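You operate a simulated robot arm through the tools that you are given. There is no shell and no other tool. Be economical: measure what you need, move in short steps, check, and stop when the job is done.

Carry out the task below with a simulated robot arm. There is one attempt and no reset: what you move stays moved.

TASK
Stack the soap box marked "20" from the top of the long table on top of the soap box marked "25".

It is judged by the outcome, as a careful person would: the job done as asked, and still so three seconds after it is handed in. It fails if anything else is knocked over, pushed out of place, dropped, spilled or broken.

THE ROBOT
A 6-joint arm with a two-finger parallel gripper, fixed in place. Base frame: the origin is at the foot of the arm, x ahead of it, y to its left, z up; the work surface is at about z = 0.8. Lengths are in m, angles in degrees, forces in N, time in s.
With the tool pointing down near the work surface it reaches from about 0.26 to 0.68 m from the base axis. Its first joint turns from -66.0 to 66.0 degrees. Payload 2.9 kg.
Tool frame: the origin (TCP) lies between the finger pads and is the grasp point; the fingertips stand 0.03 m ahead of it; z points along the fingers, y is the line along which they close. The gripper opens to 0.11 m. The fingers are 0.02 m wide and 0.01 m thick; the gripper's body (0.048 by 0.112 m) begins 0.055 m behind the TCP.
Orientation is told as [roll, pitch, yaw] about the base's x, y, z axes, in that order, counted from this pose: with the fingers straight down and closing along the base's y, the tool's x points along the base's -x, its y along +y and its z along -z.

THE INTERFACE
- The arm moves only by the tool step_arm. Its argument "rows" is text: rows parted by semicolons, each of 4 numbers parted by spaces: the shift along the base's x, y, z in m, then the turn about the base's z in degrees. In form: tx ty tz yaw; .... A call has 1 to 20 rows; each row shifts and turns the commanded pose from where the row before left it. "jaw" is the finger opening in m, from 0 to 0.11, set as the call begins (left out, the last holds). A row lasts 0.2 s, in which the tool goes at most 0.05 m and 8.6 degrees; a call with a longer step from one row to the next is refused whole, and so is a gripper value outside its range. A pose out of reach is approached as far as the arm can. The call stops where the force on the tool passes 40 N (or 10 N more than at its start, if that is more) or the arm is blocked; 0.2 s more then pass. The fingers move at their own pace (about 0.108 m/s each) and stop on an object; they squeeze with about 36 N. The grip force told is the motor's: it shows also when the fingers shut on nothing. Time passes only in rows, and 0.2 s behind the last, so rows that do not move let the fingers close. It gives the time, the measured TCP pose, the force on the tool (base axes), the opening and the grip force at its end, in the units of the frame above (readings bear some noise).
- Cameras (640 x 400 px; columns grow to the right, rows downward): "scene" is fixed at [0.0976, 0.4743, 1.3731]; the picture's right is [-0.33, -0.94, 0.00], its down [-0.63, 0.22, -0.75] and it looks along [0.70, -0.25, -0.66] (base axes); focal length 315 px, centre (320, 200). "wrist" rides on the gripper at [-0.036, 0, -0.057] in the tool frame; the picture's right is [0.00, -1.00, 0.00], its down [0.97, 0.00, -0.24] and it looks along [0.24, 0.00, 0.97] (tool axes); focal length 218 px, centre (320, 200).
- snapshot(camera): a new picture of that camera. No time passes.
- point_at(camera, pixels): for up to 12 pixels [column, row] of the newest picture of that camera ("zoom" is the newest enlarged one), the place [x, y, z] in the base frame of the surface seen there, good to about 0.003 m. No time passes.
- close_up(camera, box): a new picture of the part [left, top, right, bottom] of that camera's present view, enlarged. No time passes.
- job_done(): hands the job in; it is judged then, once.

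Work in short steps. Measure before you move; look again where a grasp or a placing could have gone wrong, and mend it. You have 60 turns and 30 pictures in all, the two below and enlarged ones among them. Open the gripper and draw the arm clear of the work before you hand the job in, unless the task says otherwise; then end with one line.

The tools are called after "Call:" as a command line: name --argument value ..., lists and objects as JSON in quotes. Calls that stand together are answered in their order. step_arm: Moves the arm, as the interface text tells. Its arguments: {"type":"object","properties":{"rows":{"type":"string"},"jaw":{"type":"number"}},"required":["rows"]} The other tools are called the same way: snapshot (camera) takes a picture; point_at (camera, pixels) gives the place of the surface under pixels of a picture; close_up (camera, box) takes an enlarged picture of a part of a camera's view; job_done () hands the job in.

At the start:

```text
t: 0.0
position: [0.4862, 0.1499, 1.1184]
tool_rot: [0.0, 0.0, -0.1]
ft_force: [-0.5, -0.2, -0.5]
grip_width: 0.11
finger_force: 0.0
```

scene: 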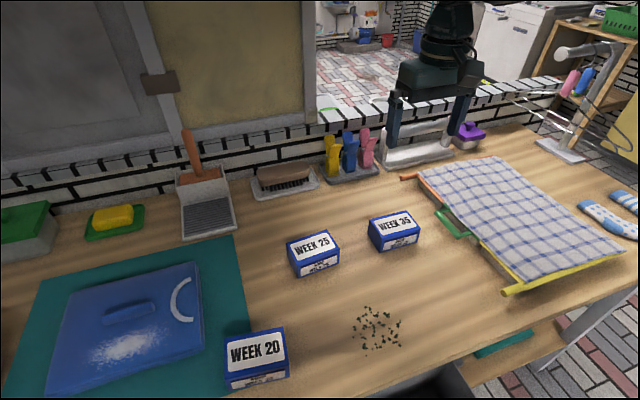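
wrist: 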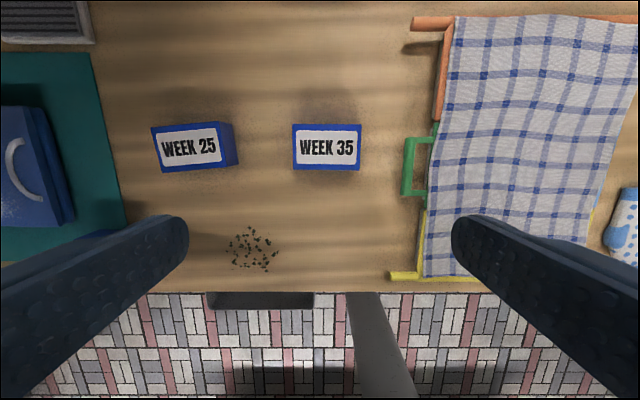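

I see the "20" box at about (256,357) and the "25" box at (314,253) in the scene picture. I'll enlarge both and measure.

Call:
close_up --camera "scene" --box '[200, 220, 360, 400]'

Call:
point_at --camera "scene" --pixels '[[224, 339], [283, 328], [287, 352], [231, 368], [288, 242], [327, 233], [337, 250], [299, 262], [300, 330], [256, 350], [213, 347], [245, 310]]'

```text
2.22 times, centred on (280, 310) of scene
```

zoom: 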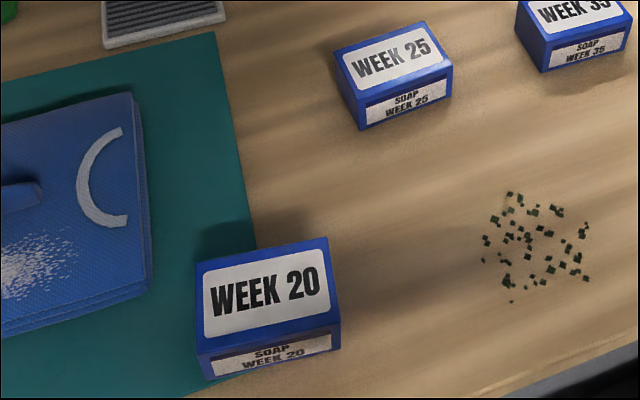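

```text
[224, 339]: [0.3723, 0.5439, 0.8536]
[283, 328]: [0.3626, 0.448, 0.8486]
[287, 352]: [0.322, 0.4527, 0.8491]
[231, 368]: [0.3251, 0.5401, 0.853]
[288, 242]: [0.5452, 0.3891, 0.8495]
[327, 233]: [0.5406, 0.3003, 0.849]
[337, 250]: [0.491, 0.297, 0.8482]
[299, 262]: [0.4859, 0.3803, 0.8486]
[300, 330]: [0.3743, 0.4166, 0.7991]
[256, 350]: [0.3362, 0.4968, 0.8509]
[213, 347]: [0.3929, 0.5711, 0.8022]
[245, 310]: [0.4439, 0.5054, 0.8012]
```

I'll take precise corners of the box tops from the enlarged picture.

Call:
point_at --camera "zoom" --pixels '[[199, 267], [325, 241], [338, 314], [200, 350], [338, 52], [425, 24], [450, 65], [360, 98], [270, 296], [395, 60]]'

```text
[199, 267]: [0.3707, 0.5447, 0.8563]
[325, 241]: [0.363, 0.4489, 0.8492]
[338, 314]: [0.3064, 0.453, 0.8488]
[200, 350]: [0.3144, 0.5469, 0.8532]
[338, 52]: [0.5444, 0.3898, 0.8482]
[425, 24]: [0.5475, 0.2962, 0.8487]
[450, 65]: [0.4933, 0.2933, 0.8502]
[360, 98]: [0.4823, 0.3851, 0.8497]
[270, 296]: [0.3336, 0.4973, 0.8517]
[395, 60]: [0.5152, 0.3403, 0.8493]
```

Box 20 centre is about (0.3385, 0.498), yaw −4.5°; box 25 centre (0.517, 0.341), yaw +4°. I move above box 20 and turn to grasp across its short side.

Call:
step_arm --rows "-0.0134 0.0316 -0.0098 7.8;-0.0134 0.0316 -0.0098 7.8;-0.0134 0.0316 -0.0098 7.8;-0.0134 0.0316 -0.0098 7.8;-0.0134 0.0316 -0.0098 7.8;-0.0134 0.0316 -0.0098 7.8;-0.0134 0.0316 -0.0098 7.8;-0.0134 0.0316 -0.0098 7.8;-0.0134 0.0316 -0.0098 7.8;-0.0134 0.0316 -0.0098 7.8;-0.0137 0.0321 -0.0098 7.6;0 0 0 0" --jaw 0.11

Call:
snapshot --camera "wrist"

```text
t: 2.6
position: [0.3378, 0.4988, 1.0115]
tool_rot: [0.0, 0.2, 85.7]
ft_force: [0.6, -0.1, -0.1]
grip_width: 0.1095
finger_force: 0.1
```

```text
26 pictures are left
```

wrist: 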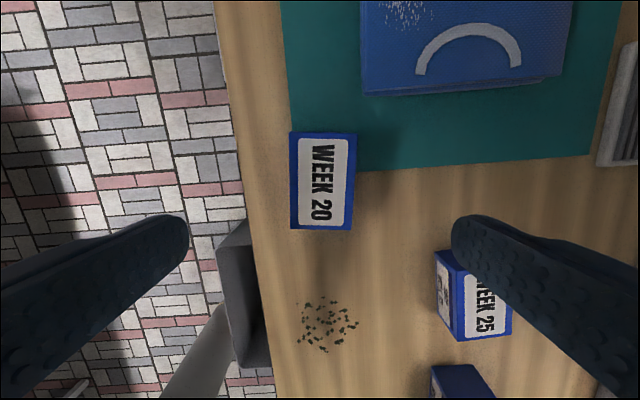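

The wrist view shows box 20 well aligned and centred near (323,181). I'll measure its corners from here.

Call:
point_at --camera "wrist" --pixels '[[293, 136], [354, 137], [350, 226], [294, 225], [323, 181], [439, 254], [459, 336]]'

Call:
close_up --camera "wrist" --box '[260, 110, 390, 250]'

```text
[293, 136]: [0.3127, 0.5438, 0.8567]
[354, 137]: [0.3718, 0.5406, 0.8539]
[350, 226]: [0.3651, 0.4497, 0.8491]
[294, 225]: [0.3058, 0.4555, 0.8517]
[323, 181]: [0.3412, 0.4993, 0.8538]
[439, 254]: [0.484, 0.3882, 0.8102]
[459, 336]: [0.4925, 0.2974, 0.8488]
```

```text
2.86 times, centred on (325, 180) of wrist
```

zoom: 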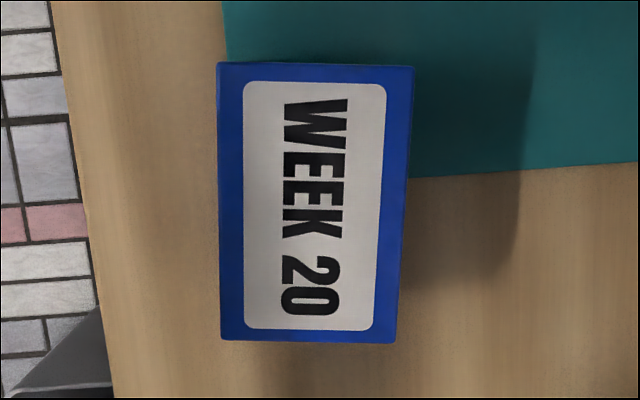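

Centre confirmed at about (0.339, 0.498), yaw about −4.3°. I descend with tips just above the table.

Call:
step_arm --rows "0.001 -0.001 -0.03 0;0 0 -0.03 0;0 0 -0.03 0;0 0 -0.03 0;0 0 -0.02 0;0 0 -0.015 0;0 0 -0.013 0;0 0 0 0"

Call:
snapshot --camera "scene"

```text
t: 4.4
position: [0.3408, 0.4978, 0.8433]
tool_rot: [-0.1, 0.0, 85.5]
ft_force: [0.3, 0.6, 0.0]
grip_width: 0.11
finger_force: 0.0
```

```text
24 pictures are left
```

scene: 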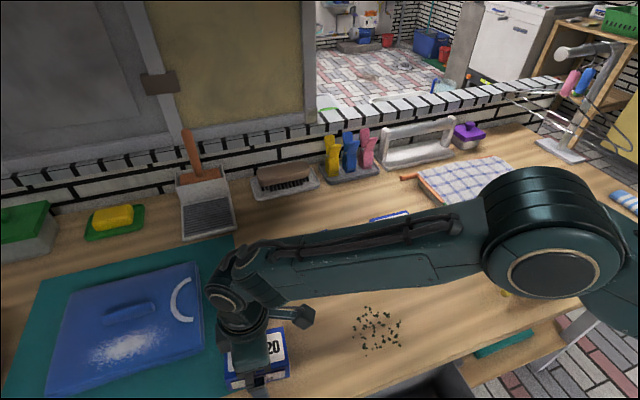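

The gripper straddles the box and no force is felt. I close, then lift a little.

Call:
step_arm --rows "0 0 0 0;0 0 0 0;0 0 0 0;0 0 0 0;0 0 0 0" --jaw 0.0

Call:
step_arm --rows "0 0 0.01 0;0 0 0.02 0;0 0 0.03 0;0 0 0.03 0;0 0 0.03 0;0 0 0 0"

Call:
snapshot --camera "wrist"

```text
t: 5.6
position: [0.3405, 0.4985, 0.843]
tool_rot: [0.0, 0.1, 85.7]
ft_force: [-1.4, -0.1, -0.6]
grip_width: 0.0658
finger_force: 35.7
```

```text
t: 7.0
position: [0.3419, 0.4966, 0.9641]
tool_rot: [0.0, 0.0, 85.6]
ft_force: [0.6, 0.5, -1.5]
grip_width: 0.0657
finger_force: 35.6
```

```text
23 pictures are left
```

wrist: 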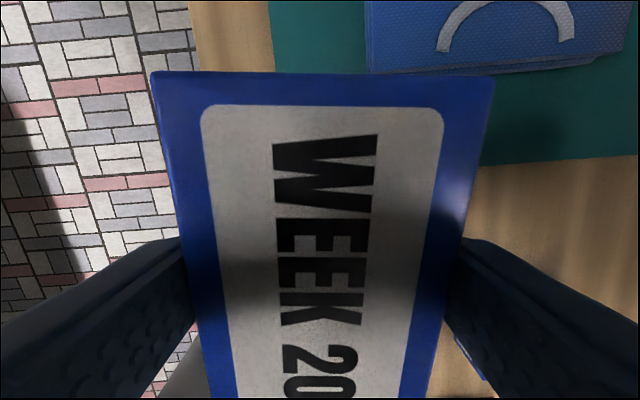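

The box is held (opening 0.0657, steady grip). I carry it above box 25 and turn to yaw 94.5.

Call:
step_arm --rows "0 0 0.02 0;0.022 -0.0196 0 1.1;0.022 -0.0196 0 1.1;0.022 -0.0196 0 1.1;0.022 -0.0196 0 1.1;0.022 -0.0196 0 1.1;0.022 -0.0196 0 1.1;0.022 -0.0196 0 1.1;0.022 -0.0196 0 1.1;0 0 0 0;0 0 0 0"

Call:
snapshot --camera "wrist"

Call:
snapshot --camera "scene"

```text
t: 9.4
position: [0.5168, 0.3392, 0.9849]
tool_rot: [0.0, -0.1, 94.3]
ft_force: [-0.4, 0.0, -1.2]
grip_width: 0.0658
finger_force: 36.5
```

```text
22 pictures are left
```

wrist: 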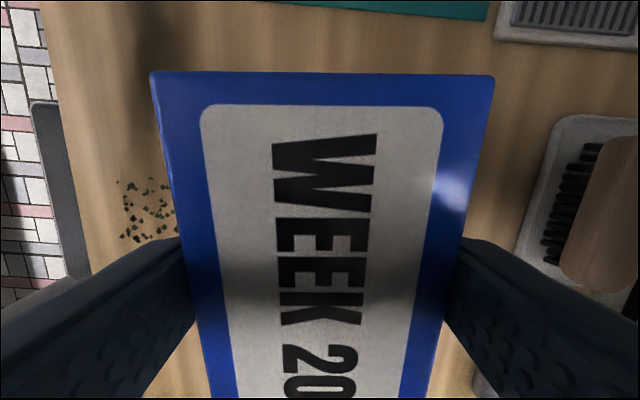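

```text
21 pictures are left
```

scene: 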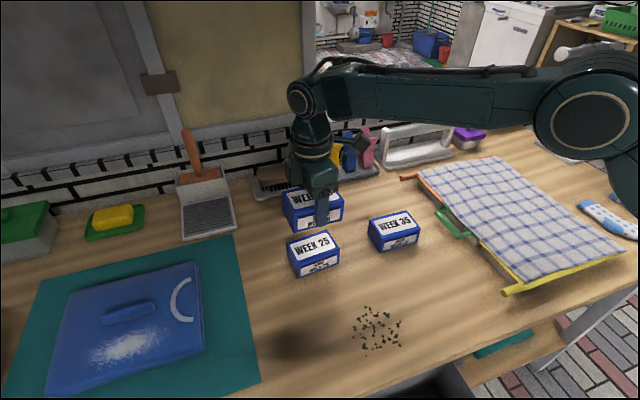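

I measure the held box's far edge and box 25's corners again (25 is fully visible) to check the offset.

Call:
point_at --camera "wrist" --pixels '[[156, 75], [489, 80], [320, 78]]'

Call:
close_up --camera "scene" --box '[264, 176, 364, 286]'

```text
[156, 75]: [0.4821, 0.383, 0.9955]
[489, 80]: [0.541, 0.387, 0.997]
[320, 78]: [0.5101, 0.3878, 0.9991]
```

```text
3.64 times, centred on (314, 231) of scene
```

zoom: 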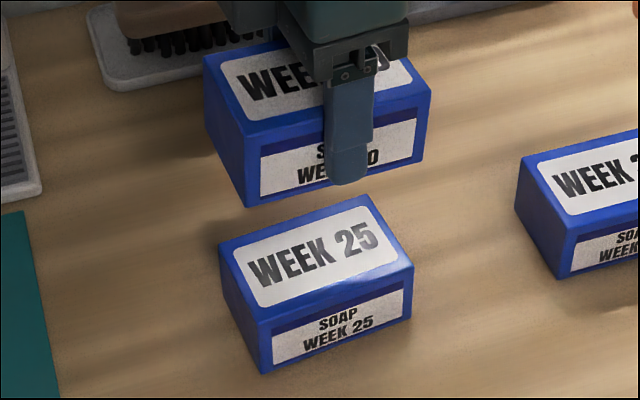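

Call:
point_at --camera "zoom" --pixels '[[222, 244], [364, 198], [409, 263], [264, 315], [208, 58], [426, 93], [250, 125], [247, 203], [424, 158]]'

```text
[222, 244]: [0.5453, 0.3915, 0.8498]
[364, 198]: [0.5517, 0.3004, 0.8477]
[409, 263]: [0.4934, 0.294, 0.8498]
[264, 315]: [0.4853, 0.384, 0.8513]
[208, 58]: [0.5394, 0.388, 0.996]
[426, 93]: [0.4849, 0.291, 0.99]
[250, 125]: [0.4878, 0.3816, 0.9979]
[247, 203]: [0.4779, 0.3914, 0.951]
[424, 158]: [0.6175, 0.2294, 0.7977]
```

Held box is within about 3 mm of box 25. I correct by (+2, +3 mm) and descend to just above expected contact (TCP ≈ 0.893).

Call:
step_arm --rows "0.002 0.003 -0.02 0;0 0 -0.025 0;0 0 -0.02 0;0 0 -0.012 0;0 0 -0.008 0;0 0 0 0"

Call:
close_up --camera "scene" --box '[264, 176, 364, 286]'

```text
t: 10.8
position: [0.5166, 0.3431, 0.9]
tool_rot: [0.0, 0.0, 94.5]
ft_force: [0.3, 0.3, -1.6]
grip_width: 0.0658
finger_force: 36.3
```

```text
3.64 times, centred on (314, 231) of scene
```

zoom: 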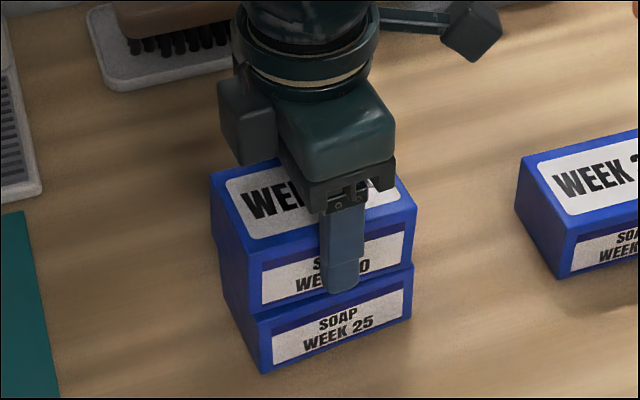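

The boxes line up well, with a small gap left. I lower in small steps until light contact.

Call:
step_arm --rows "0 0 -0.003 0;0 0 -0.002 0;0 0 0 0"

```text
t: 11.6
position: [0.5182, 0.3421, 0.8925]
tool_rot: [-0.1, 0.0, 94.4]
ft_force: [-0.8, 0.3, -1.6]
grip_width: 0.0657
finger_force: 35.8
```

Call:
step_arm --rows "0 0 -0.001 0;0 0 -0.001 0;0 0 0 0"

```text
t: 12.4
position: [0.5186, 0.3424, 0.8918]
tool_rot: [-0.1, 0.0, 94.4]
ft_force: [0.2, -0.6, 4.8]
grip_width: 0.0657
finger_force: 35.9
```

Contact is beginning (z force +4.8 N). One more millimetre to seat it.

Call:
step_arm --rows "0 0 -0.001 0;0 0 0 0"

Call:
close_up --camera "scene" --box '[264, 176, 364, 286]'

```text
t: 13.0
position: [0.5177, 0.3436, 0.892]
tool_rot: [-0.2, -0.1, 94.4]
ft_force: [0.1, -2.2, 15.8]
grip_width: 0.0656
finger_force: 36.0
```

```text
3.64 times, centred on (314, 231) of scene
```

zoom: 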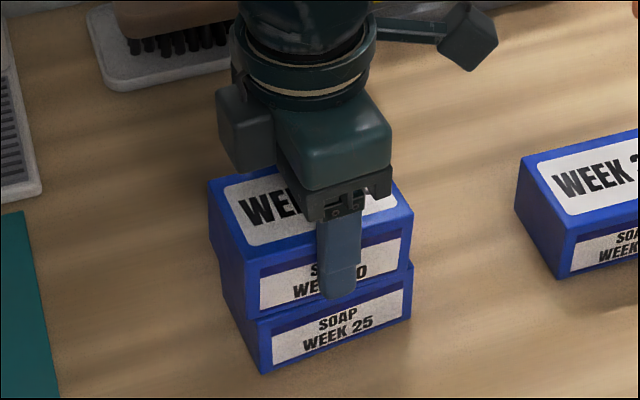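

It rests on box 25, well aligned. I ease the pressure and open.

Call:
step_arm --rows "0 0 0.002 0;0 0 0 0"

Call:
step_arm --rows "0 0 0 0;0 0 0 0;0 0 0 0;0 0 0 0" --jaw 0.1

Call:
close_up --camera "scene" --box '[264, 176, 364, 286]'

```text
t: 13.6
position: [0.5161, 0.3434, 0.893]
tool_rot: [0.2, 0.1, 94.4]
ft_force: [1.1, 2.0, 2.7]
grip_width: 0.0656
finger_force: 35.9
```

```text
t: 14.6
position: [0.5169, 0.3429, 0.8941]
tool_rot: [0.0, 0.0, 94.4]
ft_force: [-0.7, -0.6, 0.4]
grip_width: 0.1
finger_force: 0.0
```

```text
3.64 times, centred on (314, 231) of scene
```

zoom: 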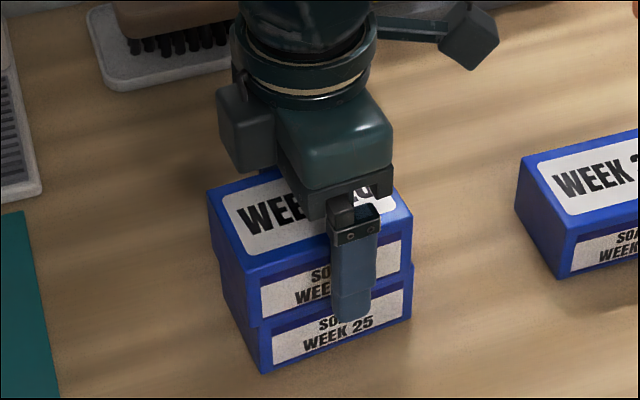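

The fingers are free and the box sits flat. I draw straight up, then aside toward the base.

Call:
step_arm --rows "0 0 0.01 0;0 0 0.02 0;0 0 0.03 0;0 0 0.04 0;0 0 0.04 0;0 0 0.04 0;0 0 0.03 0;0 -0.04 0 0;0 -0.04 0 0;0 -0.04 0 0;0 -0.04 0 0;0 -0.04 0 0;0 0 0 0"

Call:
snapshot --camera "scene"

```text
t: 17.4
position: [0.5166, 0.1411, 1.1022]
tool_rot: [0.1, 0.1, 94.4]
ft_force: [0.2, 0.2, 0.0]
grip_width: 0.0999
finger_force: 0.1
```

```text
16 pictures are left
```

scene: 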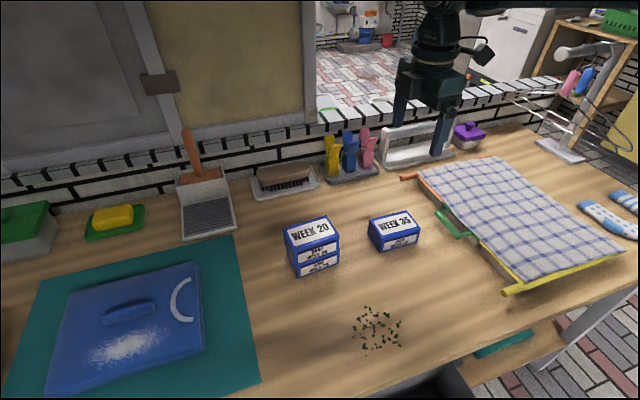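

The "20" box stands squarely on "25", everything else is in place, and the arm is clear.

Call:
job_done

```text
The job is handed in.
```

The soap box marked "20" is stacked squarely on the box marked "25", nothing else was disturbed, and the arm is clear with the gripper open.
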